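You operate a simulated robot arm through the tools that you are given. There is no shell and no other tool.

You are at the controls of a simulated robot arm. One attempt, no reset.

TASK
Free the green piece from the practice came and lay it with the others.
Fine: blue peg out and back in the peg stand, stop block into the tub, slide the piece clear of the came before you lift it.
Where things are to end (x, y in the base frame): green piece within 50 mm of [470, -50].

Only the result counts: the job must be done as asked and must still hold three seconds after the hand-in. Knocking over, shifting, dropping, spilling or breaking anything else fails it.

THE ROBOT
A 7-joint arm with a two-finger parallel gripper, fixed in place. Base frame: the origin is on the floor under the middle of its stand, x ahead of it, y to its left, z up; the work surface is at about z = 900. Lengths are in mm, angles in degrees, forces in N, time in s.
With the tool pointing down near the work surface it reaches from about 300 to 680 mm from the base axis. Its first joint turns from -66.0 to 66.0 degrees. Payload 1.57 kg.
Tool frame: the origin (TCP) lies between the finger pads and is the grasp point; the fingertips stand 30 mm ahead of it; z points along the fingers, y is the line along which they close. Largest opening 110 mm; finger width 24, thickness 12; the body of the gripper, 48 by 112 mm, starts 78 mm behind the TCP.
Orientation is told as [roll, pitch, yaw] about the base's x, y, z axes, in that order, counted from this pose: with the fingers straight down and closing along the base's y, the tool's x points along the base's -x, its y along +y and its z along -z.

THE INTERFACE
- The arm moves only by the tool step_arm. Its argument "commands" is a list of rows, each a list of 7 numbers: the shift along the tool's x, y, z in mm, then the turn, a rotation vector about the tool's x, y, z in degrees, then the gripper command, from -1 (fully open) to 1 (shut), values between in proportion. In form: [[tx, ty, tz, ax, ay, az, claw], ...]. A call has 1 to 20 rows; each row shifts and turns the commanded pose from where the row before left it, along the tool's axes as they then stand. Each row takes 0.2 s and may step no farther than 50 mm and 8.6 degrees from the row before; otherwise, or with a gripper value out of range, the whole call is refused. A pose out of reach is approached as far as the arm can. The call stops where the force on the tool passes 40 N (or 10 N more than at its start, if that is more) or the arm is blocked; 0.2 s more then pass. The fingers move at their own pace (about 108 mm/s each) and stop on an object; they squeeze with about 26 N. The grip force told is the motor's: it shows also when the fingers shut on nothing. Time passes only in rows, and 0.2 s behind the last, so rows that do not move let the fingers close. It gives the time, the measured TCP pose, the force on the tool (base axes), the opening and the grip force at its end, in the units of the frame above (readings bear some noise), with the torque about the TCP (base axes, N m) and any sound that the robot's microphone picked up.
- Cameras (640 x 400 px; columns grow to the right, rows downward): "scene" is fixed at [178.4, -405.8, 1402.7]; the picture's right is [0.61, -0.79, 0.00], its down [-0.48, -0.36, -0.80] and it looks along [0.64, 0.49, -0.60] (base axes); focal length 262 px, centre (320, 200). "wrist" rides on the gripper at [70, 16, -141] in the tool frame; the picture's right is [-0.23, 0.97, 0.00], its down [-0.85, -0.20, -0.48] and it looks along [-0.47, -0.11, 0.88] (tool axes); focal length 222 px, centre (320, 200). There is no depth. A picture from a camera that has moved, and an enlarged one, comes with that camera's place and axes in the base frame and with its lens.
- get_image(camera): a new picture of that camera. It takes no simulated time.
- inspect(camera, box): a new picture of the part [left, top, right, bottom] of that camera's present view, enlarged. It takes no simulated time.
- close_job(): hands the job in; it is judged then, once.

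Nothing tells you positions but the pictures and the camera data. Unless the task says otherwise, let go and move clear before handing in.

The tools are called as name(argument=value, ...) on one line, values as JSON. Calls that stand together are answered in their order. step_arm: Moves the arm, as the interface text tells. Its arguments: {"type":"object","properties":{"commands":{"type":"array"}},"required":["commands"]} The other tools are called the same way: get_image (camera) takes a picture; inspect (camera, box) takes an enlarged picture of a part of a camera's view; close_job () hands the job in.

At the start:

```text
time_s: 0.0
ee_pos: [462.4, 26.7, 1187.2]
tcp_rot: [0.1, 0.1, -0.1]
force: [0.8, -0.1, -1.0]
ft_torque: [0.02, -0.01, -0.04]
opening: 110.2
grasp_force: 0.1
```

scene: 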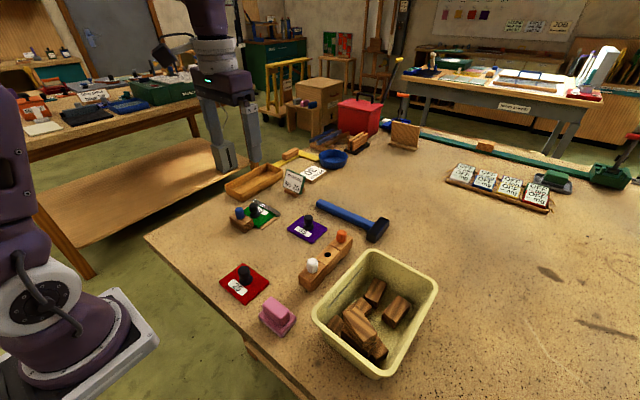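
wrist: 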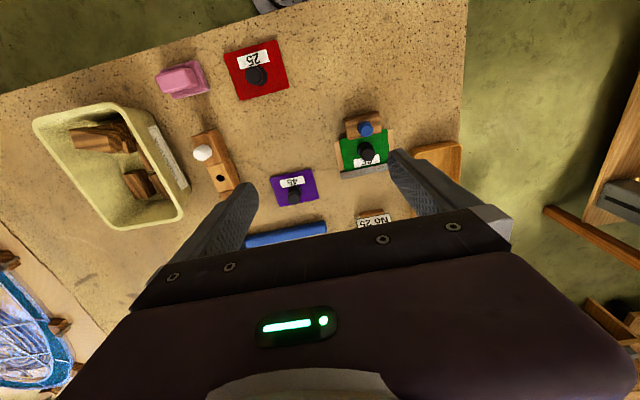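

I see a green piece with a black knob held in the came with a wooden block and blue peg, a peg stand with white and orange pegs, the tub with wood blocks, and red and purple pieces. I'll take close-up views before moving.

inspect(camera="scene", box=[200, 160, 360, 260])

inspect(camera="wrist", box=[300, 80, 460, 180])

inspect(camera="scene", box=[210, 220, 450, 370])

inspect(camera="wrist", box=[140, 30, 340, 220])

```text
4.00 times, centred on (280, 210) of scene
camera zoom: at [178.4, -405.8, 1402.7], right [0.61, -0.79, 0.0], down [-0.48, -0.36, -0.8], along [0.64, 0.49, -0.6], focal length 1049 px, centre (480, 160)
```

zoom: 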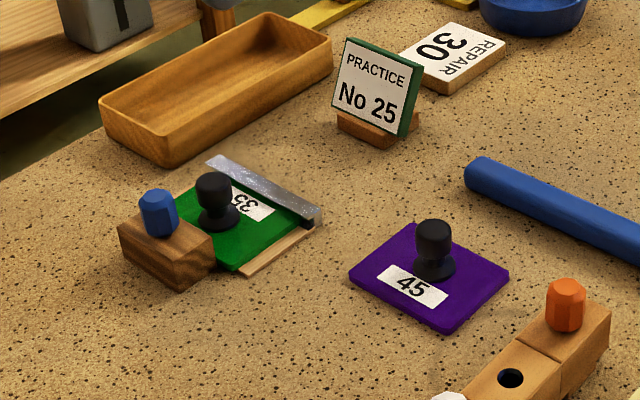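

```text
4.00 times, centred on (380, 130) of wrist
camera zoom: at [393.8, 42.1, 1328.2], right [0.23, 0.97, 0.0], down [0.85, -0.2, 0.48], along [0.47, -0.11, -0.88], focal length 888 px, centre (80, 480)
```

zoom: 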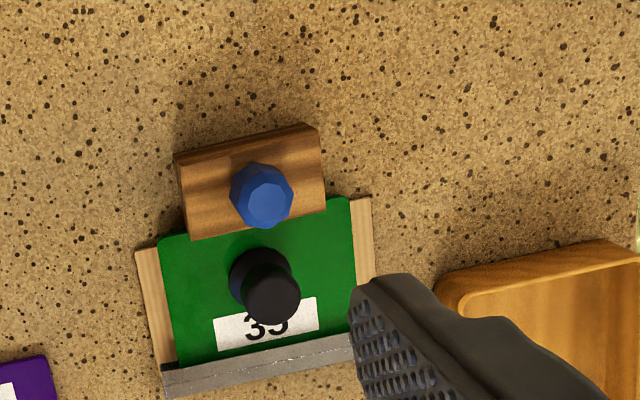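

```text
2.67 times, centred on (330, 295) of scene
camera zoom: at [178.4, -405.8, 1402.7], right [0.61, -0.79, 0.0], down [-0.48, -0.36, -0.8], along [0.64, 0.49, -0.6], focal length 699 px, centre (293, -53)
```

zoom: 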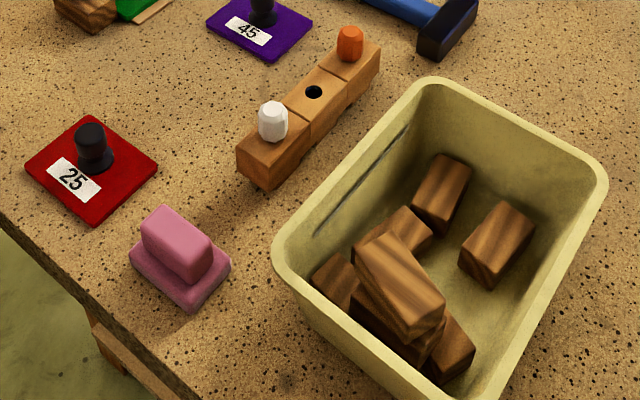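

```text
2.11 times, centred on (240, 125) of wrist
camera zoom: at [393.8, 42.1, 1328.2], right [0.23, 0.97, 0.0], down [0.85, -0.2, 0.48], along [0.47, -0.11, -0.88], focal length 468 px, centre (488, 358)
```

zoom: 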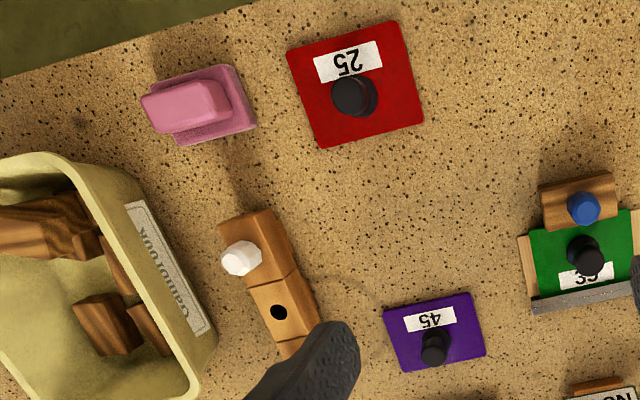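

The blue peg's head comes out at about (478, 96), top near z 968. The empty middle hole of the peg stand is near (510, -176, 946). I'll bring the wrist camera closer to the came for better measurements.

step_arm(commands=[[14, 21, 30, 0, 0, 0, -1], [14, 21, 30, 0, 0, 0, -1], [14, 21, 30, 0, 0, 0, -1], [15, 21, 30, 0, 0, 0, -1], [0, 0, 0, 0, 0, 0, -1]])

get_image(camera="wrist")

inspect(camera="wrist", box=[220, 100, 420, 225])

```text
time_s: 1.2
ee_pos: [406.0, 111.7, 1065.5]
tcp_rot: [0.1, 0.0, 0.0]
force: [-0.2, -0.5, -0.8]
ft_torque: [-0.02, 0.0, -0.01]
opening: 110.0
grasp_force: 0.1
```

```text
taken
camera wrist: at [336.6, 126.4, 1207.6], right [0.23, 0.97, 0.0], down [0.85, -0.2, 0.48], along [0.47, -0.11, -0.88], focal length 222 px, centre (320, 200)
```

wrist: 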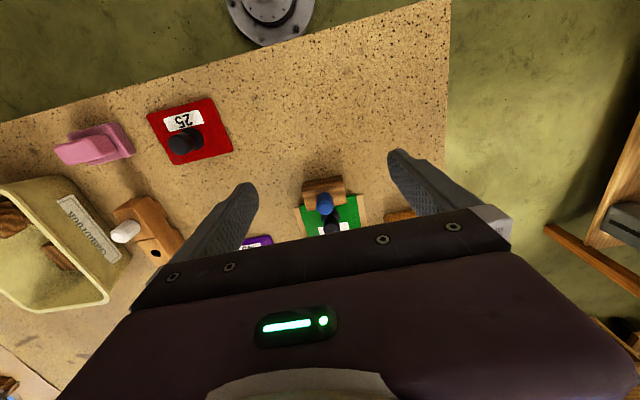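

```text
3.20 times, centred on (320, 162) of wrist
camera zoom: at [336.6, 126.4, 1207.6], right [0.23, 0.97, 0.0], down [0.85, -0.2, 0.48], along [0.47, -0.11, -0.88], focal length 711 px, centre (320, 320)
```

zoom: 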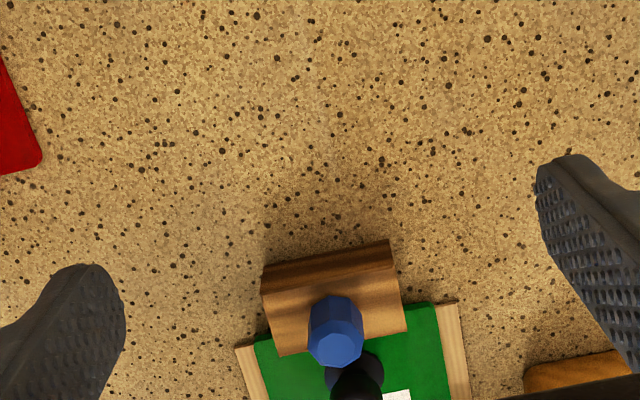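

The gripper hides the lower half of the view, so I'll move forward so the came falls in the clear upper part of the image.

step_arm(commands=[[-37, -5, 0, 0, 0, 0, -1], [-37, -5, 0, 0, 0, 0, -1], [-37, -5, 0, 0, 0, 0, -1], [0, 0, 0, 0, 0, 0, -1], [0, 0, 0, 0, 0, 0, -1]])

get_image(camera="wrist")

inspect(camera="wrist", box=[240, 60, 400, 160])

inspect(camera="scene", box=[220, 190, 300, 240])

```text
time_s: 2.4
ee_pos: [517.7, 94.9, 1067.1]
tcp_rot: [0.1, 0.0, 0.0]
force: [-0.3, 0.0, 0.0]
ft_torque: [0.0, -0.01, -0.04]
opening: 110.0
grasp_force: 0.0
```

```text
taken
camera wrist: at [448.2, 110.9, 1208.0], right [0.23, 0.97, 0.0], down [0.85, -0.2, 0.48], along [0.47, -0.11, -0.88], focal length 222 px, centre (320, 200)
```

wrist: 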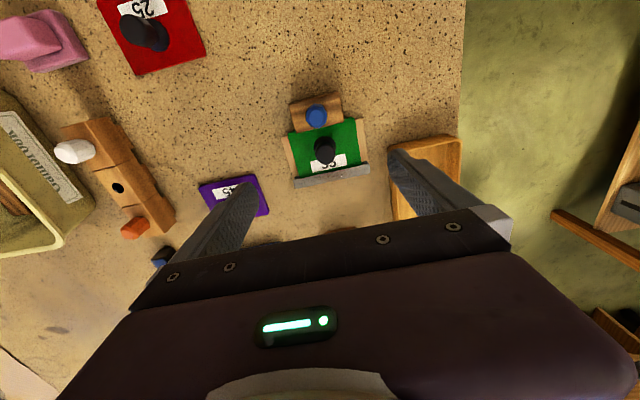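

```text
4.00 times, centred on (320, 110) of wrist
camera zoom: at [448.2, 110.9, 1208.0], right [0.23, 0.97, 0.0], down [0.85, -0.2, 0.48], along [0.47, -0.11, -0.88], focal length 888 px, centre (320, 560)
```

zoom: 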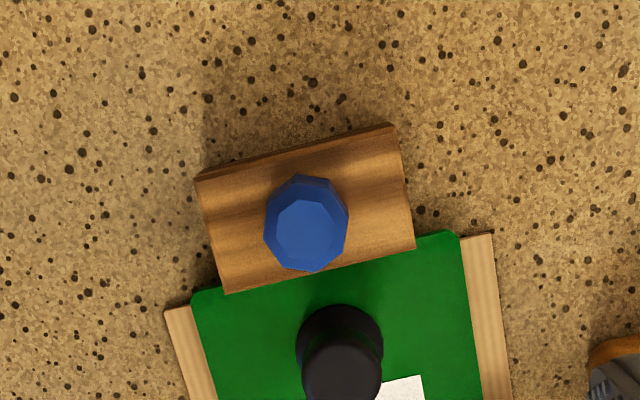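

```text
8.00 times, centred on (260, 215) of scene
camera zoom: at [178.4, -405.8, 1402.7], right [0.61, -0.79, 0.0], down [-0.48, -0.36, -0.8], along [0.64, 0.49, -0.6], focal length 2098 px, centre (800, 80)
```

zoom: 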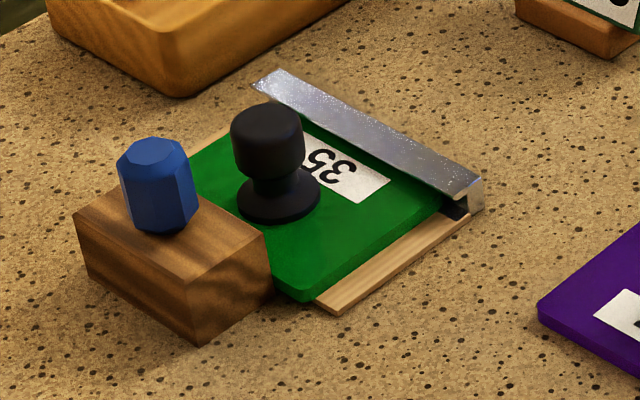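

The stop block measures x 466–499, y 69–128 with its top at z 931. The peg is at about (482, 99) and the knob at about (526, 99, 951). The piece lies along the base axes and the came is on its +x side. Next I'll look at the peg stand from above.

step_arm(commands=[[-2, -40, 0, 0, 0, 0, -1], [-2, -40, 0, 0, 0, 0, -1], [-2, -40, 0, 0, 0, 0, -1], [-2, -40, 0, 0, 0, 0, -1], [-2, -40, 0, 0, 0, 0, -1], [-2, -40, 0, 0, 0, 0, -1], [-2, -36, 0, 0, 0, 0, -1], [0, 0, 0, 0, 0, 0, -1], [0, 0, 0, 0, 0, 0, -1]])

get_image(camera="wrist")

inspect(camera="wrist", box=[240, 60, 400, 160])

inspect(camera="scene", box=[285, 220, 365, 295])

```text
time_s: 4.4
ee_pos: [531.5, -181.0, 1066.6]
tcp_rot: [0.1, 0.1, 0.1]
force: [0.5, -0.2, 0.1]
ft_torque: [-0.04, 0.0, 0.0]
opening: 109.9
grasp_force: 0.0
```

```text
taken
camera wrist: at [462.3, -165.3, 1208.4], right [0.23, 0.97, 0.0], down [0.85, -0.2, 0.48], along [0.47, -0.11, -0.88], focal length 222 px, centre (320, 200)
```

wrist: 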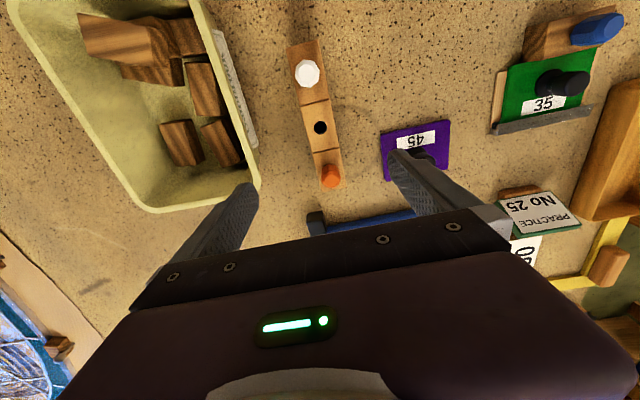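

```text
4.00 times, centred on (320, 110) of wrist
camera zoom: at [462.3, -165.3, 1208.4], right [0.23, 0.97, 0.0], down [0.85, -0.2, 0.48], along [0.47, -0.11, -0.88], focal length 888 px, centre (320, 560)
```

zoom: 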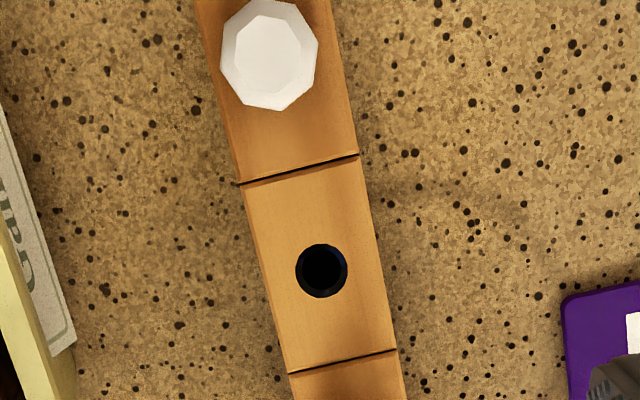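

```text
5.33 times, centred on (325, 258) of scene
camera zoom: at [178.4, -405.8, 1402.7], right [0.61, -0.79, 0.0], down [-0.48, -0.36, -0.8], along [0.64, 0.49, -0.6], focal length 1398 px, centre (293, -107)
```

zoom: 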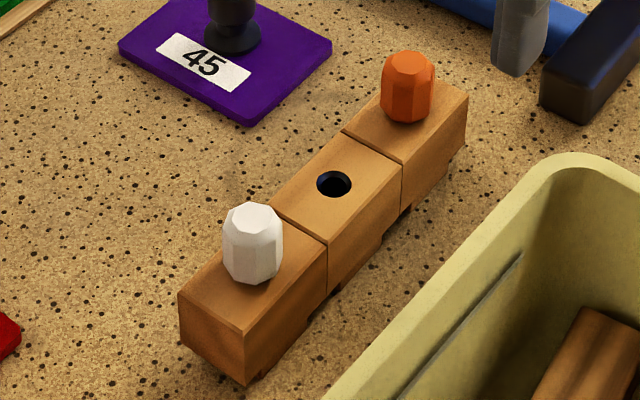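

The stand lies along x with its middle hole at about (510.5, -176.4), top z 946. The neighbouring pegs are 54 mm away. I'll move above the blue peg and check alignment before descending.

step_arm(commands=[[7, 40, 0, 0, 0, 0, -0.1], [7, 40, 0, 0, 0, 0, -0.1], [7, 40, 0, 0, 0, 0, -0.1], [7, 40, 0, 0, 0, 0, -0.1], [7, 40, 0, 0, 0, 0, -0.1], [7, 40, 0, 0, 0, 0, -0.1], [7.5, 40, 0, 0, 0, 0, -0.1], [0, 0, 20, 0, 0, 0, -0.1], [0, 0, 20, 0, 0, 0, -0.1], [0, 0, 0, 0, 0, 0, -0.1], [0, 0, 0, 0, 0, 0, -0.1]])

get_image(camera="wrist")

inspect(camera="scene", box=[200, 140, 320, 240])

inspect(camera="wrist", box=[240, 120, 400, 220])

```text
time_s: 6.8
ee_pos: [481.8, 99.6, 1027.2]
tcp_rot: [0.1, 0.0, -0.1]
force: [0.6, 0.3, -0.1]
ft_torque: [0.01, 0.01, 0.03]
opening: 60.7
grasp_force: 0.1
```

```text
taken
camera wrist: at [412.8, 115.1, 1168.7], right [0.23, 0.97, 0.0], down [0.85, -0.2, 0.48], along [0.47, -0.11, -0.88], focal length 222 px, centre (320, 200)
```

wrist: 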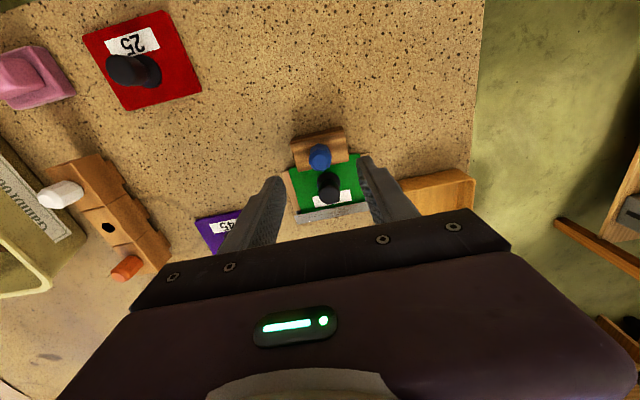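

```text
4.00 times, centred on (260, 190) of scene
camera zoom: at [178.4, -405.8, 1402.7], right [0.61, -0.79, 0.0], down [-0.48, -0.36, -0.8], along [0.64, 0.49, -0.6], focal length 1049 px, centre (560, 240)
```

zoom: 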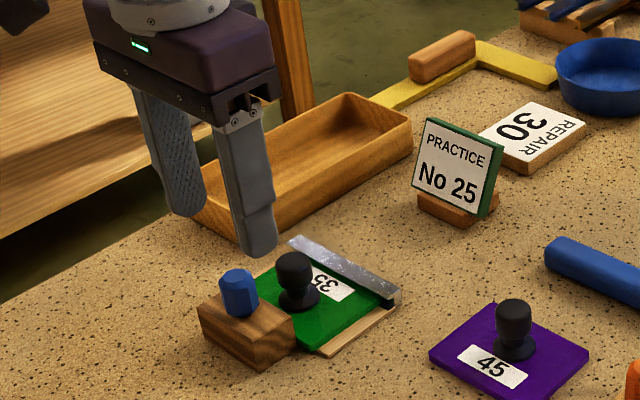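

```text
4.00 times, centred on (320, 170) of wrist
camera zoom: at [412.8, 115.1, 1168.7], right [0.23, 0.97, 0.0], down [0.85, -0.2, 0.48], along [0.47, -0.11, -0.88], focal length 888 px, centre (320, 320)
```

zoom: 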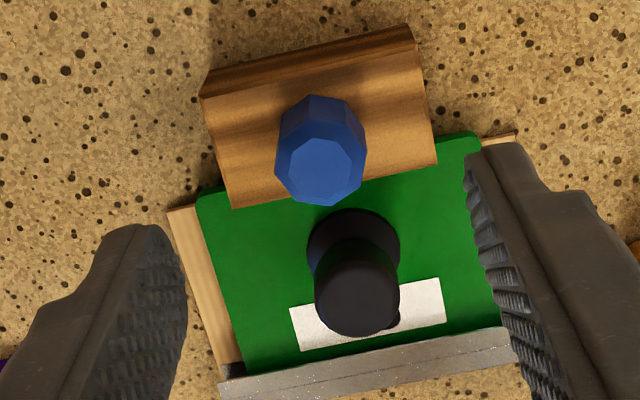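

The gripper is centred over the peg. I'll descend so the tips stop just above the block top, then close on the peg head.

step_arm(commands=[[0, 0, 20, 0, 0, 0, -0.1], [0, 0, 20, 0, 0, 0, -0.1], [0, 0, 12, 0, 0, 0, -0.1], [0, 0, 6, 0, 0, 0, -0.1], [0, 0, 0, 0, 0, 0, -0.1]])

inspect(camera="scene", box=[210, 170, 290, 240])

inspect(camera="wrist", box=[240, 120, 400, 220])

```text
time_s: 8.0
ee_pos: [481.1, 99.4, 968.5]
tcp_rot: [0.1, 0.0, 0.0]
force: [-0.5, 0.2, 0.5]
ft_torque: [0.0, 0.0, -0.03]
opening: 60.5
grasp_force: 0.2
```

```text
5.71 times, centred on (250, 205) of scene
camera zoom: at [178.4, -405.8, 1402.7], right [0.61, -0.79, 0.0], down [-0.48, -0.36, -0.8], along [0.64, 0.49, -0.6], focal length 1498 px, centre (720, 171)
```

zoom: 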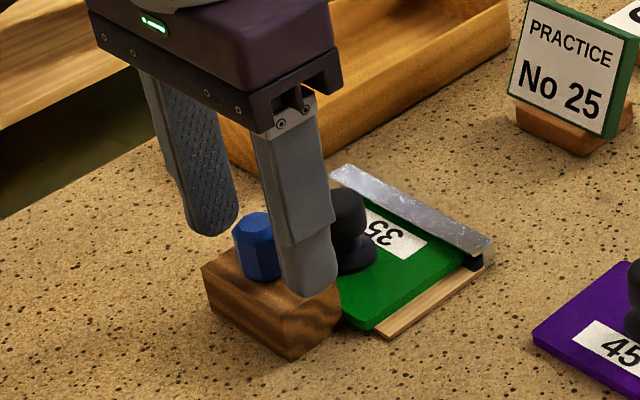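

```text
4.00 times, centred on (320, 170) of wrist
camera zoom: at [412.8, 115.3, 1110.4], right [0.23, 0.97, 0.0], down [0.85, -0.2, 0.48], along [0.47, -0.11, -0.88], focal length 888 px, centre (320, 320)
```

zoom: 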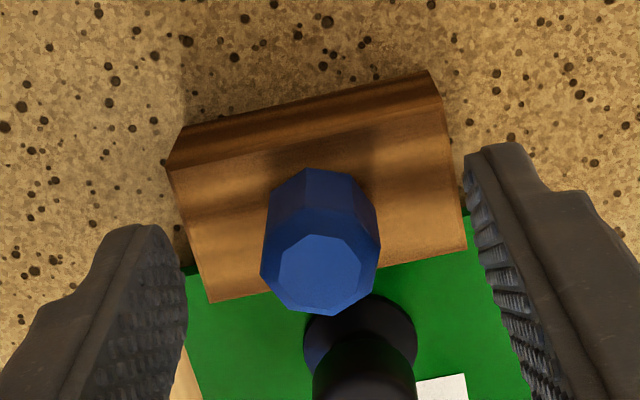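

The peg head is centred between the pads. Closing now.

step_arm(commands=[[0, 0, 0, 0, 0, 0, 1], [0, 0, 0, 0, 0, 0, 1], [0, 0, 0, 0, 0, 0, 1], [0, 0, 0, 0, 0, 0, 1]])

inspect(camera="wrist", box=[240, 120, 400, 220])

```text
time_s: 9.0
ee_pos: [481.6, 100.3, 969.0]
tcp_rot: [0.2, 0.0, 0.0]
force: [0.1, -1.3, -1.4]
ft_torque: [-0.01, 0.0, 0.01]
opening: 22.0
grasp_force: 25.6
```

```text
4.00 times, centred on (320, 170) of wrist
camera zoom: at [412.7, 115.3, 1110.6], right [0.23, 0.97, 0.0], down [0.85, -0.2, 0.48], along [0.47, -0.11, -0.88], focal length 888 px, centre (320, 320)
```

zoom: 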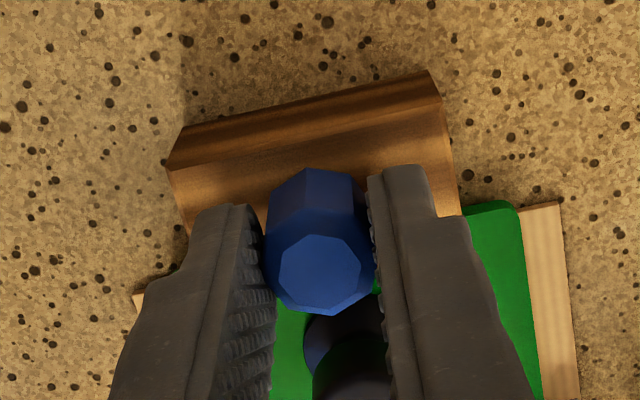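

The peg is gripped at 22 mm. I'll lift straight up slowly and watch the force.

step_arm(commands=[[0, 0, -4, 0, 0, 0, 1], [0, 0, -6, 0, 0, 0, 1], [0, 0, -8, 0, 0, 0, 1], [0, 0, -10, 0, 0, 0, 1], [0, 0, -10, 0, 0, 0, 1], [0, 0, -10, 0, 0, 0, 1]])

inspect(camera="scene", box=[210, 150, 290, 240])

inspect(camera="wrist", box=[240, 120, 400, 220])

```text
time_s: 10.4
ee_pos: [480.5, 100.3, 1015.9]
tcp_rot: [0.1, 0.1, 0.0]
force: [-0.2, -0.8, 0.2]
ft_torque: [-0.01, 0.01, -0.01]
opening: 22.3
grasp_force: 25.7
```

```text
4.44 times, centred on (250, 195) of scene
camera zoom: at [178.4, -405.8, 1402.7], right [0.61, -0.79, 0.0], down [-0.48, -0.36, -0.8], along [0.64, 0.49, -0.6], focal length 1165 px, centre (631, 222)
```

zoom: 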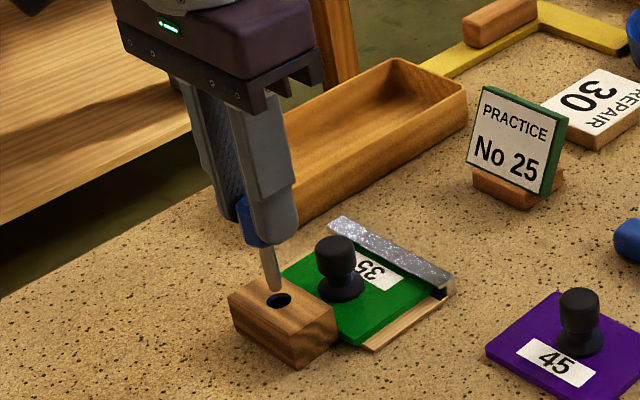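

```text
4.00 times, centred on (320, 170) of wrist
camera zoom: at [412.4, 115.3, 1158.1], right [0.23, 0.97, 0.0], down [0.85, -0.2, 0.48], along [0.47, -0.11, -0.88], focal length 888 px, centre (320, 320)
```

zoom: 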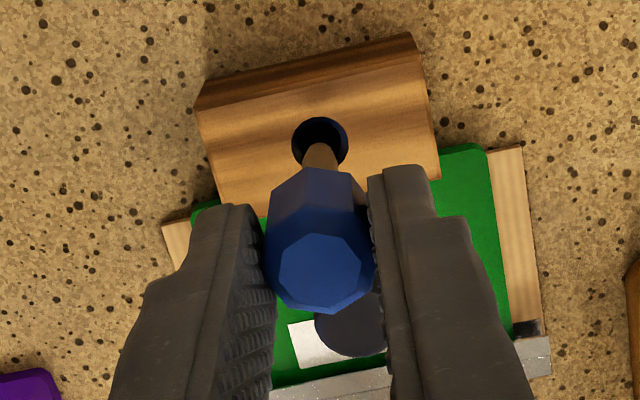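

The peg is out; it has a tapered wooden shaft about 36 mm long. I'll raise it and carry it over the stand's middle hole.

step_arm(commands=[[0, 0, -20, 0, 0, 0, 1], [0, 0, -20, 0, 0, 0, 1], [0, 0, -20, 0, 0, 0, 1], [-4.1, -39.3, 0, 0, 0, 0, 1], [-4.1, -39.3, 0, 0, 0, 0, 1], [-4.1, -39.3, 0, 0, 0, 0, 1], [-4.1, -39.3, 0, 0, 0, 0, 1], [-4.1, -39.3, 0, 0, 0, 0, 1], [-4.1, -39.3, 0, 0, 0, 0, 1], [-4.1, -39.3, 0, 0, 0, 0, 1], [0, 0, 0, 0, 0, 0, 1], [0, 0, 0, 0, 0, 0, 1], [0, 0, 0, 0, 0, 0, 1]])

inspect(camera="wrist", box=[240, 100, 400, 220])

inspect(camera="scene", box=[270, 160, 390, 300])

```text
time_s: 13.2
ee_pos: [509.0, -175.0, 1076.5]
tcp_rot: [0.2, 0.0, 0.0]
force: [1.0, 0.0, 0.0]
ft_torque: [0.02, 0.0, -0.04]
opening: 22.1
grasp_force: 26.6
```

```text
3.33 times, centred on (320, 160) of wrist
camera zoom: at [440.0, -159.9, 1217.6], right [0.23, 0.97, 0.0], down [0.85, -0.2, 0.48], along [0.47, -0.11, -0.88], focal length 740 px, centre (320, 333)
```

zoom: 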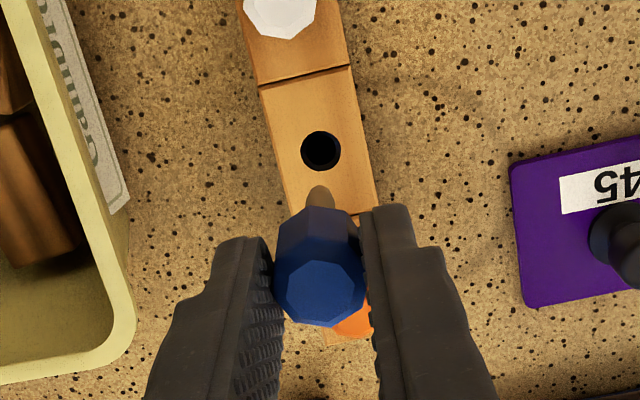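

```text
2.86 times, centred on (330, 230) of scene
camera zoom: at [178.4, -405.8, 1402.7], right [0.61, -0.79, 0.0], down [-0.48, -0.36, -0.8], along [0.64, 0.49, -0.6], focal length 749 px, centre (291, 114)
```

zoom: 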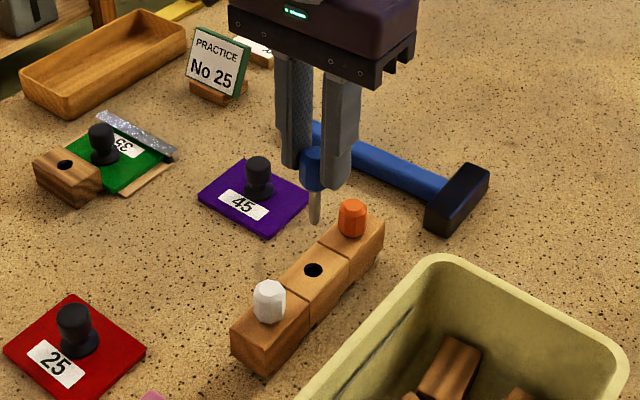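

The peg is nearly over the hole. I'll nudge it by about 1.6 mm in x and descend to just above the stand to check.

step_arm(commands=[[-1.6, -0.4, 16, 0, 0, 0, 1], [0, 0, 16, 0, 0, 0, 1], [0, 0, 14, 0, 0, 0, 1], [0, 0, 0, 0, 0, 0, 1], [0, 0, 0, 0, 0, 0, 1]])

inspect(camera="wrist", box=[240, 100, 400, 220])

inspect(camera="scene", box=[295, 200, 365, 280])

```text
time_s: 14.4
ee_pos: [511.0, -175.7, 1030.5]
tcp_rot: [0.1, 0.1, 0.0]
force: [-0.9, 0.4, 0.4]
ft_torque: [0.04, -0.01, -0.01]
opening: 22.1
grasp_force: 26.0
```

```text
3.33 times, centred on (320, 160) of wrist
camera zoom: at [442.4, -160.1, 1171.9], right [0.23, 0.97, 0.0], down [0.85, -0.2, 0.48], along [0.47, -0.11, -0.88], focal length 740 px, centre (320, 333)
```

zoom: 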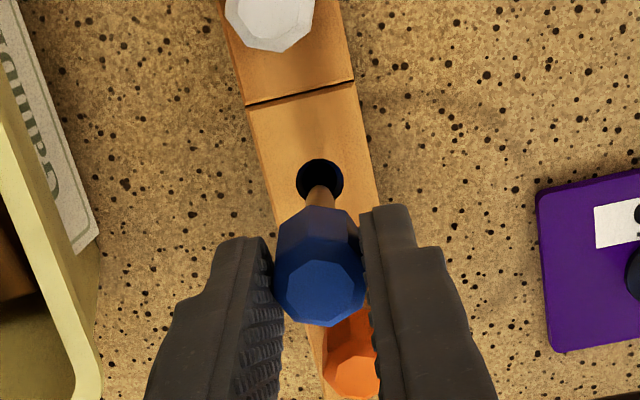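

```text
5.00 times, centred on (330, 240) of scene
camera zoom: at [178.4, -405.8, 1402.7], right [0.61, -0.79, 0.0], down [-0.48, -0.36, -0.8], along [0.64, 0.49, -0.6], focal length 1311 px, centre (270, 0)
```

zoom: 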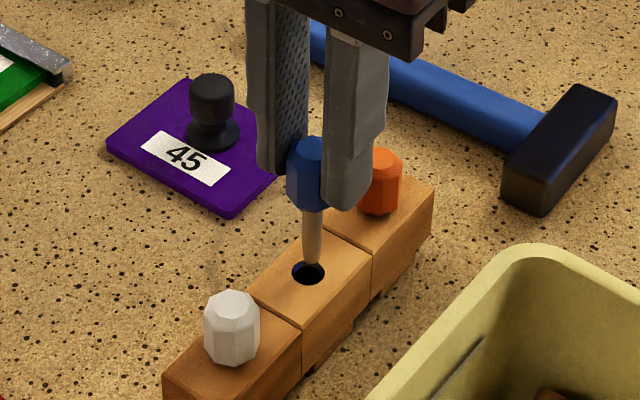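

The tip is just above the hole. I'll zoom in further to judge alignment.

inspect(camera="scene", box=[316, 236, 348, 262])

inspect(camera="wrist", box=[295, 135, 345, 170])

```text
15.38 times, centred on (332, 249) of scene
camera zoom: at [178.4, -405.8, 1402.7], right [0.61, -0.79, 0.0], down [-0.48, -0.36, -0.8], along [0.64, 0.49, -0.6], focal length 4034 px, centre (135, -554)
```

zoom: 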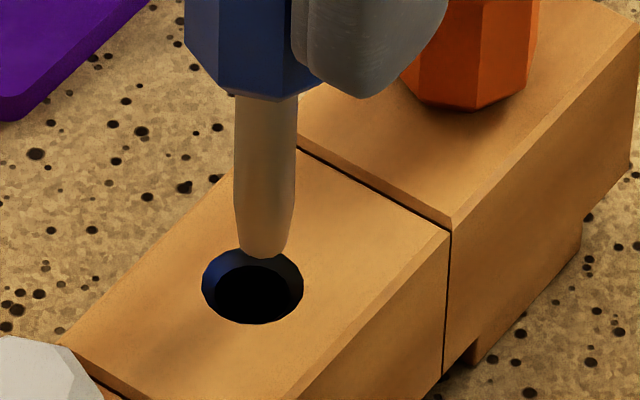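

```text
11.43 times, centred on (320, 152) of wrist
camera zoom: at [442.4, -160.1, 1171.9], right [0.23, 0.97, 0.0], down [0.85, -0.2, 0.48], along [0.47, -0.11, -0.88], focal length 2538 px, centre (320, 743)
```

zoom: 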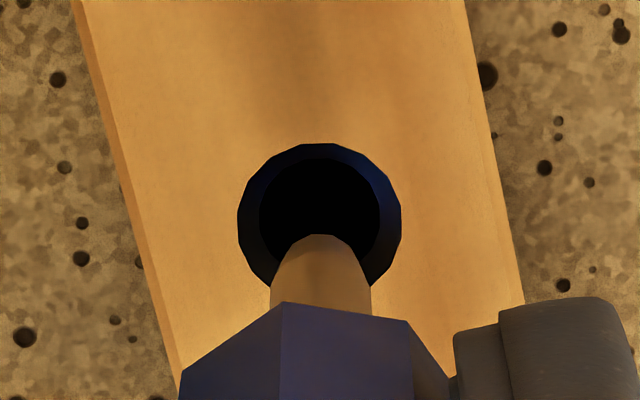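

The scene view shows the tip about 2 mm too far in +x. I'll correct and recheck.

step_arm(commands=[[2.1, 0.4, 0, 0, 0, 0, 1], [0, 0, 0, 0, 0, 0, 1], [0, 0, 0, 0, 0, 0, 1]])

inspect(camera="scene", box=[316, 236, 348, 262])

inspect(camera="wrist", box=[295, 135, 345, 170])

```text
time_s: 15.2
ee_pos: [509.6, -174.5, 1031.3]
tcp_rot: [0.1, 0.0, 0.1]
force: [0.4, 0.1, -0.3]
ft_torque: [0.01, 0.0, 0.02]
opening: 22.1
grasp_force: 26.6
```

```text
15.38 times, centred on (332, 249) of scene
camera zoom: at [178.4, -405.8, 1402.7], right [0.61, -0.79, 0.0], down [-0.48, -0.36, -0.8], along [0.64, 0.49, -0.6], focal length 4034 px, centre (135, -554)
```

zoom: 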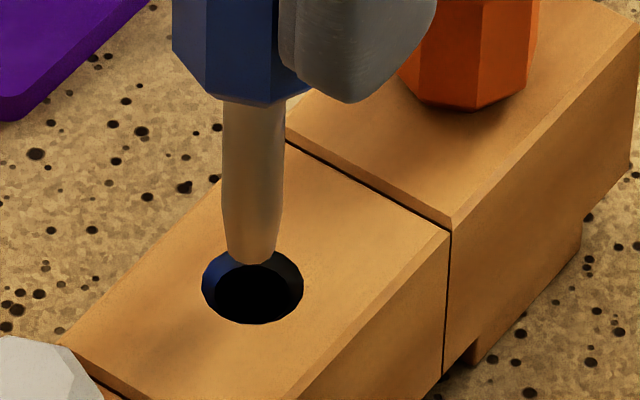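

```text
11.43 times, centred on (320, 152) of wrist
camera zoom: at [440.4, -159.4, 1172.1], right [0.23, 0.97, 0.0], down [0.85, -0.2, 0.48], along [0.47, -0.11, -0.88], focal length 2538 px, centre (320, 743)
```

zoom: 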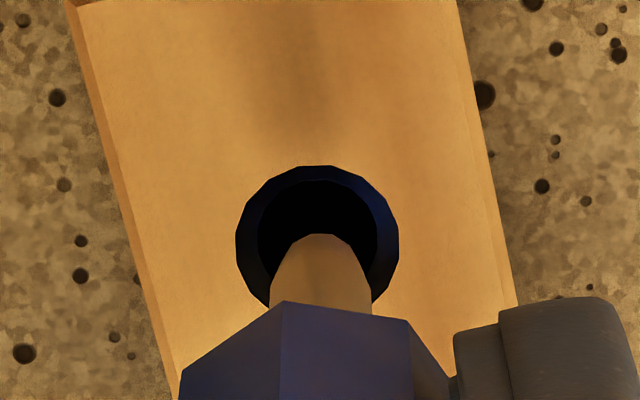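

Both views now show the shaft centred on the hole. Lowering gently.

step_arm(commands=[[0, -0.2, 5, 0, 0, 0, 1], [0, 0, 5, 0, 0, 0, 1], [0, 0, 5, 0, 0, 0, 1], [0, 0, 5, 0, 0, 0, 1], [0, 0, 5, 0, 0, 0, 1], [0, 0, 0, 0, 0, 0, 1]])

inspect(camera="scene", box=[306, 226, 358, 268])

inspect(camera="wrist", box=[280, 130, 360, 190])

```text
time_s: 16.6
ee_pos: [510.6, -175.2, 1004.4]
tcp_rot: [0.1, 0.0, 0.0]
force: [-0.1, -0.1, -0.1]
ft_torque: [-0.02, -0.01, 0.0]
opening: 22.3
grasp_force: 26.0
```

```text
9.52 times, centred on (332, 247) of scene
camera zoom: at [178.4, -405.8, 1402.7], right [0.61, -0.79, 0.0], down [-0.48, -0.36, -0.8], along [0.64, 0.49, -0.6], focal length 2497 px, centre (206, -248)
```

zoom: 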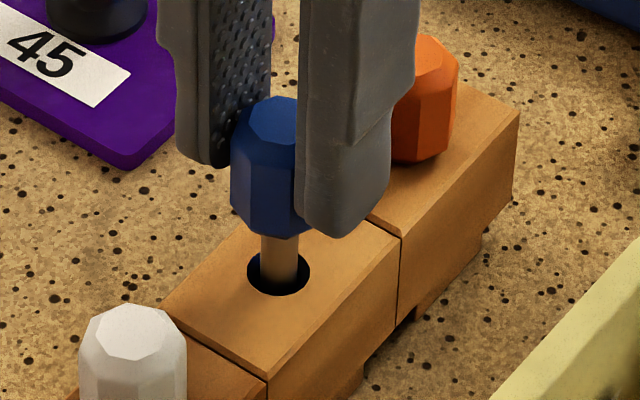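

```text
6.67 times, centred on (320, 160) of wrist
camera zoom: at [440.7, -159.8, 1146.9], right [0.23, 0.97, 0.0], down [0.85, -0.2, 0.48], along [0.47, -0.11, -0.88], focal length 1481 px, centre (320, 467)
```

zoom: 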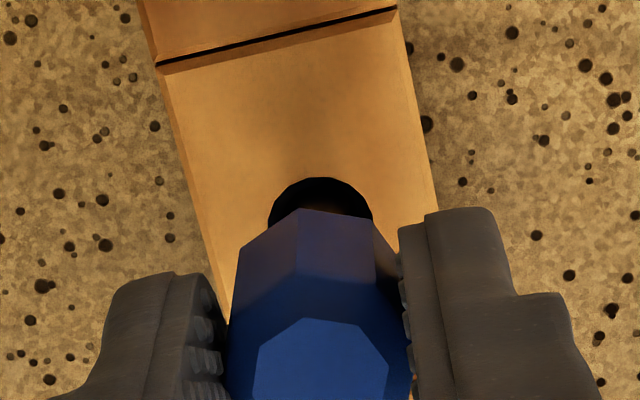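

The shaft is entering the hole freely. Continuing down until the head seats.

step_arm(commands=[[0, 0, 5, 0, 0, 0, 1], [0, 0, 5, 0, 0, 0, 1], [0, 0, 4, 0, 0, 0, 1], [0, 0, 3, 0, 0, 0, 1], [0, 0, 2, 0, 0, 0, 1], [0, 0, 0, 0, 0, 0, 1]])

inspect(camera="scene", box=[306, 226, 358, 268])

```text
time_s: 18.0
ee_pos: [510.8, -174.6, 986.5]
tcp_rot: [0.1, -0.1, 0.0]
force: [0.6, 0.3, 0.6]
ft_torque: [-0.01, 0.01, -0.03]
opening: 22.1
grasp_force: 25.9
```

```text
9.52 times, centred on (332, 247) of scene
camera zoom: at [178.4, -405.8, 1402.7], right [0.61, -0.79, 0.0], down [-0.48, -0.36, -0.8], along [0.64, 0.49, -0.6], focal length 2497 px, centre (206, -248)
```

zoom: 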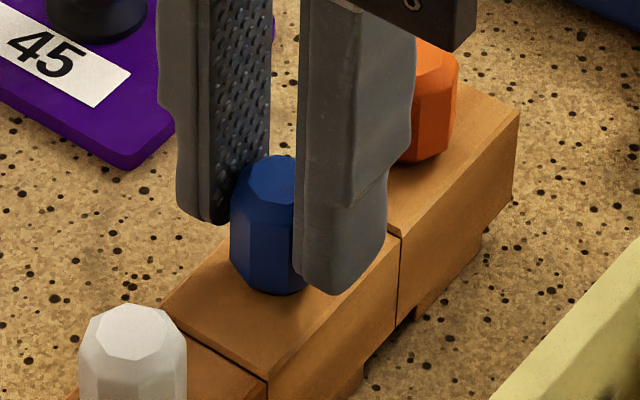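

The head is nearly seated. I'll lower in 1 mm steps until contact shows.

step_arm(commands=[[0, 0, 1, 0, 0, 0, 1], [0, 0, 1, 0, 0, 0, 1], [0, 0, 0, 0, 0, 0, 1]])

inspect(camera="scene", box=[316, 236, 348, 262])

```text
time_s: 18.8
ee_pos: [510.3, -174.8, 983.5]
tcp_rot: [0.0, 0.1, 0.1]
force: [-0.5, -0.5, 0.7]
ft_torque: [-0.05, 0.0, -0.01]
opening: 22.1
grasp_force: 25.8
```

```text
15.38 times, centred on (332, 249) of scene
camera zoom: at [178.3, -405.8, 1402.7], right [0.61, -0.79, 0.0], down [-0.48, -0.36, -0.8], along [0.64, 0.49, -0.6], focal length 4034 px, centre (135, -554)
```

zoom: 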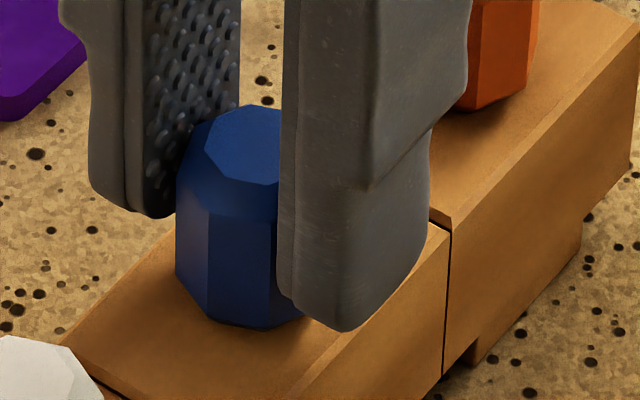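

step_arm(commands=[[0, 0, 1, 0, 0, 0, 1], [0, 0, 0, 0, 0, 0, 1]])

```text
time_s: 19.4
ee_pos: [510.3, -175.2, 983.6]
tcp_rot: [0.0, -0.2, 0.0]
force: [0.0, 1.4, 9.2]
ft_torque: [0.01, 0.04, -0.02]
opening: 21.9
grasp_force: 26.4
```

The head is seated with 9 N of contact force. I'll release it and rise straight up.

step_arm(commands=[[0, 0, -0.8, 0, 0, 0, 0.25], [0, 0, 0, 0, 0, 0, 0.25], [0, 0, 0, 0, 0, 0, 0.25], [0, 0, -10, 0, 0, 0, 0.25], [0, 0, -20, 0, 0, 0, 0.25], [0, 0, -30, 0, 0, 0, 0.25], [0, 0, -30, 0, 0, 0, 0.25], [0, 0, 0, 0, 0, 0, 0.25]])

inspect(camera="scene", box=[285, 200, 375, 290])

get_image(camera="wrist")

```text
time_s: 21.2
ee_pos: [510.2, -174.8, 1074.2]
tcp_rot: [0.1, 0.0, 0.0]
force: [1.1, 0.1, 0.5]
ft_torque: [0.01, -0.01, -0.02]
opening: 41.3
grasp_force: 0.1
```

```text
4.44 times, centred on (330, 245) of scene
camera zoom: at [178.4, -405.8, 1402.7], right [0.61, -0.79, 0.0], down [-0.48, -0.36, -0.8], along [0.64, 0.49, -0.6], focal length 1165 px, centre (276, 0)
```

zoom: 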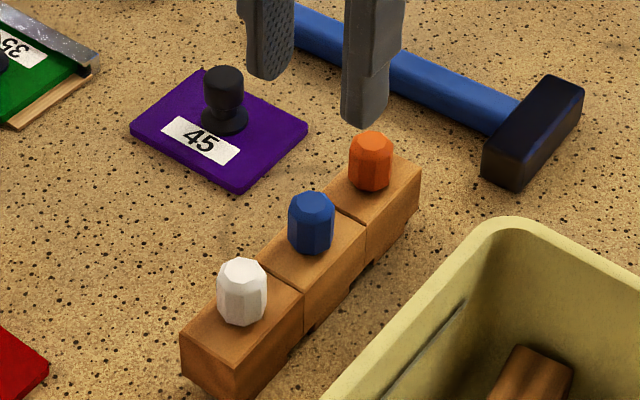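

```text
taken
camera wrist: at [441.4, -160.6, 1215.9], right [0.23, 0.97, 0.0], down [0.85, -0.2, 0.48], along [0.47, -0.11, -0.88], focal length 222 px, centre (320, 200)
```

wrist: 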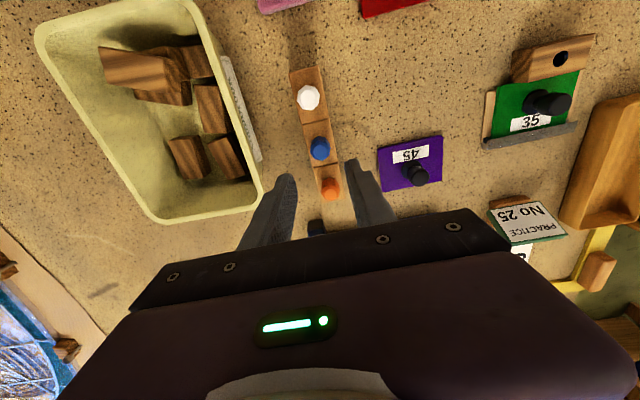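

The blue peg is seated in the stand. Before fetching the stop block, I'll look straight down into the tub to find room for it.

step_arm(commands=[[9, -39, -8, 0, 0, 0, 0.25], [9, -39, -8, 0, 0, 0, 0.25], [9, -39, -8, 0, 0, 0, 0.25], [9, -39, -8, 0, 0, 0, 0.25], [0, 0, 0, 0, 0, 0, 0.25], [0, 0, 0, 0, 0, 0, 0.25]])

get_image(camera="wrist")

inspect(camera="wrist", box=[200, 20, 440, 170])

inspect(camera="scene", box=[300, 240, 450, 385])

```text
time_s: 22.6
ee_pos: [473.0, -331.9, 1106.5]
tcp_rot: [0.2, -0.1, 0.0]
force: [0.6, -0.1, 0.0]
ft_torque: [-0.02, -0.01, -0.01]
opening: 41.4
grasp_force: 0.1
```

```text
taken
camera wrist: at [403.3, -317.0, 1247.1], right [0.23, 0.97, 0.0], down [0.85, -0.2, 0.48], along [0.47, -0.11, -0.88], focal length 222 px, centre (320, 200)
```

wrist: 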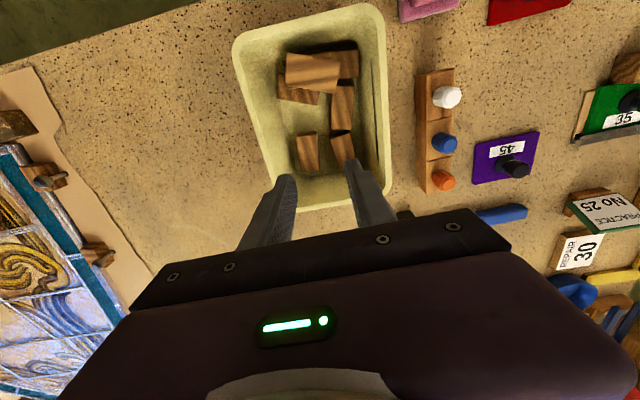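

```text
2.67 times, centred on (320, 95) of wrist
camera zoom: at [403.3, -317.0, 1247.1], right [0.23, 0.97, 0.0], down [0.85, -0.2, 0.48], along [0.47, -0.11, -0.88], focal length 592 px, centre (320, 480)
```

zoom: 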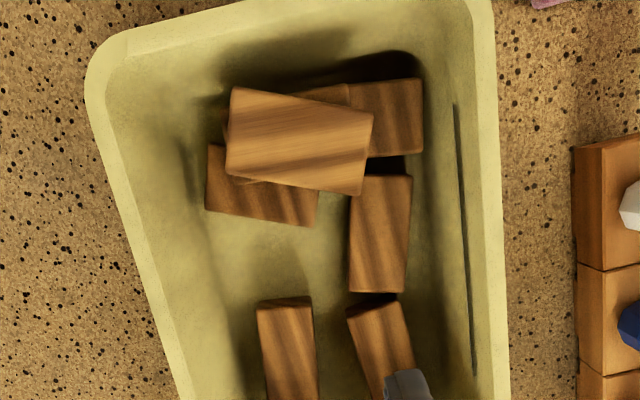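

```text
2.76 times, centred on (375, 312) of scene
camera zoom: at [178.3, -405.8, 1402.7], right [0.61, -0.79, 0.0], down [-0.48, -0.36, -0.8], along [0.64, 0.49, -0.6], focal length 723 px, centre (168, -110)
```

zoom: 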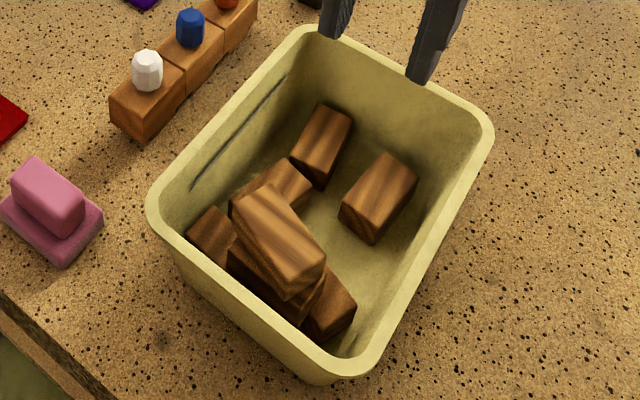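

The tub floor is mostly taken, but two blocks at the far (+x) end lie parallel with a gap between them. I'll zoom in to check whether they are level enough to set the stop block across both.

inspect(camera="scene", box=[355, 260, 425, 335])

step_arm(commands=[[-40, 0, 0, 0, 0, 0, 0.25], [0, 0, 0, 0, 0, 0, 0.25], [0, 0, 0, 0, 0, 0, 0.25]])

inspect(camera="wrist", box=[240, 60, 400, 160])

```text
5.33 times, centred on (390, 298) of scene
camera zoom: at [178.3, -405.8, 1402.7], right [0.61, -0.79, 0.0], down [-0.48, -0.36, -0.8], along [0.64, 0.49, -0.6], focal length 1398 px, centre (-53, -320)
```

zoom: 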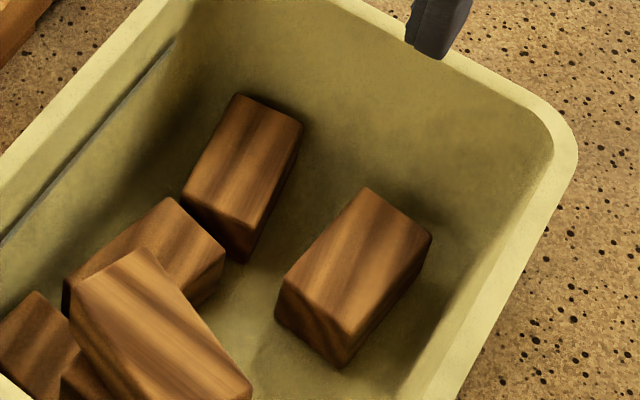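

```text
time_s: 23.4
ee_pos: [512.9, -332.1, 1105.8]
tcp_rot: [0.1, 0.1, 0.0]
force: [0.4, 0.1, 0.2]
ft_torque: [0.04, 0.0, -0.01]
opening: 41.3
grasp_force: 0.1
```

```text
4.00 times, centred on (320, 110) of wrist
camera zoom: at [444.0, -316.6, 1247.6], right [0.23, 0.97, 0.0], down [0.85, -0.2, 0.48], along [0.47, -0.11, -0.88], focal length 888 px, centre (320, 560)
```

zoom: 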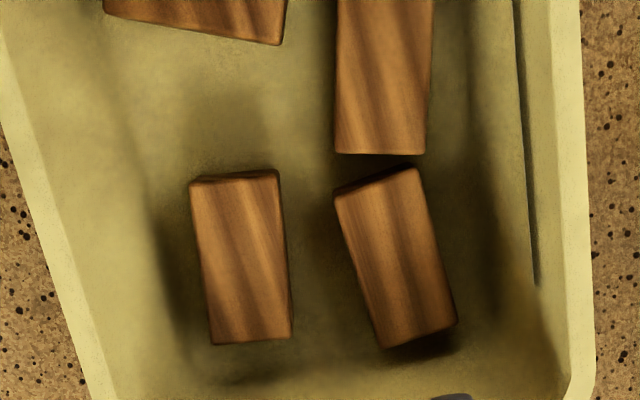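

Both blocks at the far end lie flat with tops near z 929 and a 24 mm gap, so the stop block can bridge them at about (500, -328). Now I'll go back over the stop block with the fingers opened wider.

step_arm(commands=[[3.1, 43.1, 0, 0, 0, 0, -0.545], [3.1, 43.1, 0, 0, 0, 0, -0.545], [3.1, 43.1, 0, 0, 0, 0, -0.545], [3.1, 43.1, 0, 0, 0, 0, -0.545], [3.1, 43.1, 0, 0, 0, 0, -0.545], [3.1, 43.1, 0, 0, 0, 0, -0.545], [3.1, 43.1, 0, 0, 0, 0, -0.545], [3.1, 43.1, 0, 0, 0, 0, -0.545], [3.1, 43.1, 0, 0, 0, 0, -0.545], [3.1, 43.1, 0, 0, 0, 0, -0.545], [0, 0, 40, 0, 0, 0, -0.545], [0, 0, 40, 0, 0, 0, -0.545], [0, 0, 30, 0, 0, 0, -0.545], [0, 0, 0, 0, 0, 0, -0.545], [0, 0, 0, 0, 0, 0, -0.545]])

inspect(camera="wrist", box=[220, 100, 420, 225])

inspect(camera="scene", box=[200, 150, 300, 250])

```text
time_s: 26.6
ee_pos: [483.5, 100.2, 997.5]
tcp_rot: [0.0, -0.1, 0.0]
force: [-1.0, 0.4, -0.1]
ft_torque: [-0.02, -0.02, 0.02]
opening: 85.0
grasp_force: 0.1
```

```text
3.20 times, centred on (320, 162) of wrist
camera zoom: at [413.4, 115.2, 1138.1], right [0.23, 0.97, 0.0], down [0.85, -0.2, 0.48], along [0.47, -0.11, -0.88], focal length 711 px, centre (320, 320)
```

zoom: 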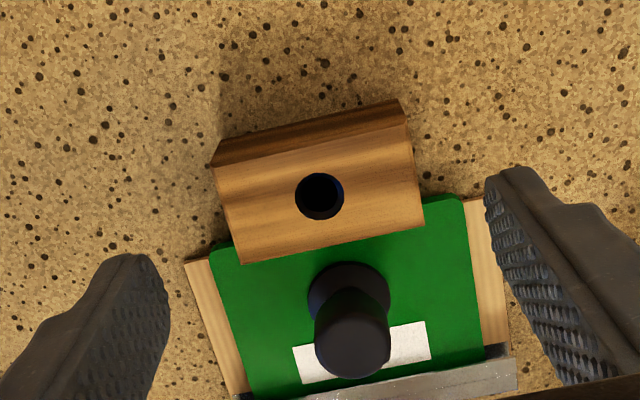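

```text
4.00 times, centred on (250, 200) of scene
camera zoom: at [178.4, -405.8, 1402.7], right [0.61, -0.79, 0.0], down [-0.48, -0.36, -0.8], along [0.64, 0.49, -0.6], focal length 1049 px, centre (600, 200)
```

zoom: 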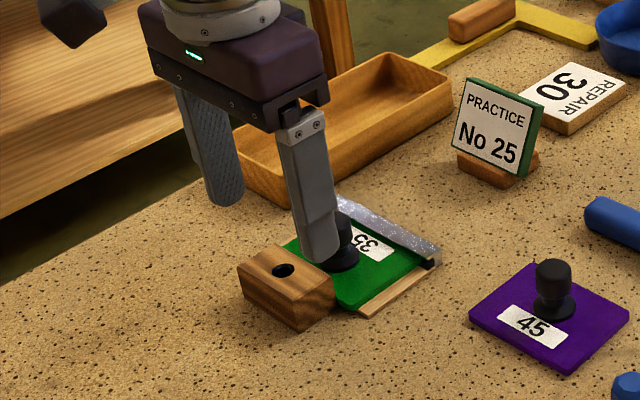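

The fingers straddle the block with clearance on both sides. I'll shift 1.5 mm away from the glass piece and lower to the block's mid-height.

step_arm(commands=[[1.5, -0.5, 20, 0, 0, 0, -0.545], [0, 0, 20, 0, 0, 0, -0.545], [0, 0, 14, 0, 0, 0, -0.545], [0, 0, 6, 0, 0, 0, -0.545], [0, 0, 0, 0, 0, 0, -0.545]])

inspect(camera="scene", box=[210, 170, 290, 240])

inspect(camera="wrist", box=[220, 100, 420, 225])

```text
time_s: 27.8
ee_pos: [481.4, 97.9, 937.1]
tcp_rot: [0.1, 0.1, 0.0]
force: [-0.4, 0.4, 0.1]
ft_torque: [0.0, 0.02, -0.01]
opening: 84.9
grasp_force: 0.0
```

```text
5.71 times, centred on (250, 205) of scene
camera zoom: at [178.4, -405.8, 1402.7], right [0.61, -0.79, 0.0], down [-0.48, -0.36, -0.8], along [0.64, 0.49, -0.6], focal length 1498 px, centre (720, 171)
```

zoom: 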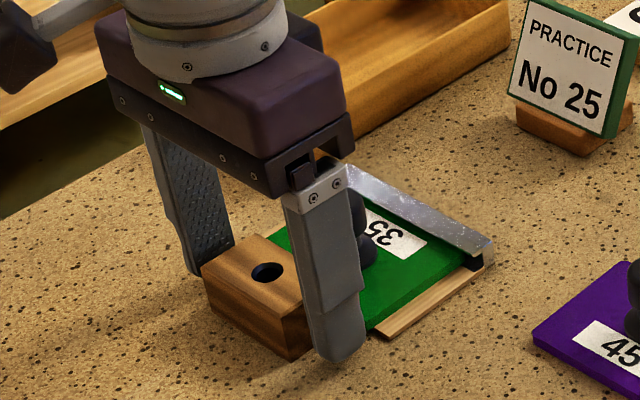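

```text
3.20 times, centred on (320, 162) of wrist
camera zoom: at [412.0, 114.2, 1077.8], right [0.23, 0.97, 0.0], down [0.85, -0.2, 0.48], along [0.47, -0.11, -0.88], focal length 711 px, centre (320, 320)
```

zoom: 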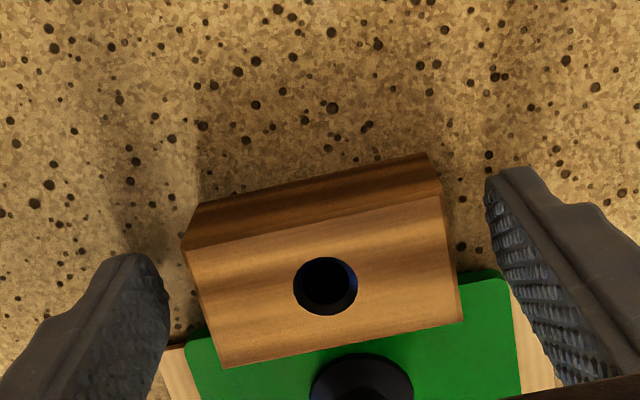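

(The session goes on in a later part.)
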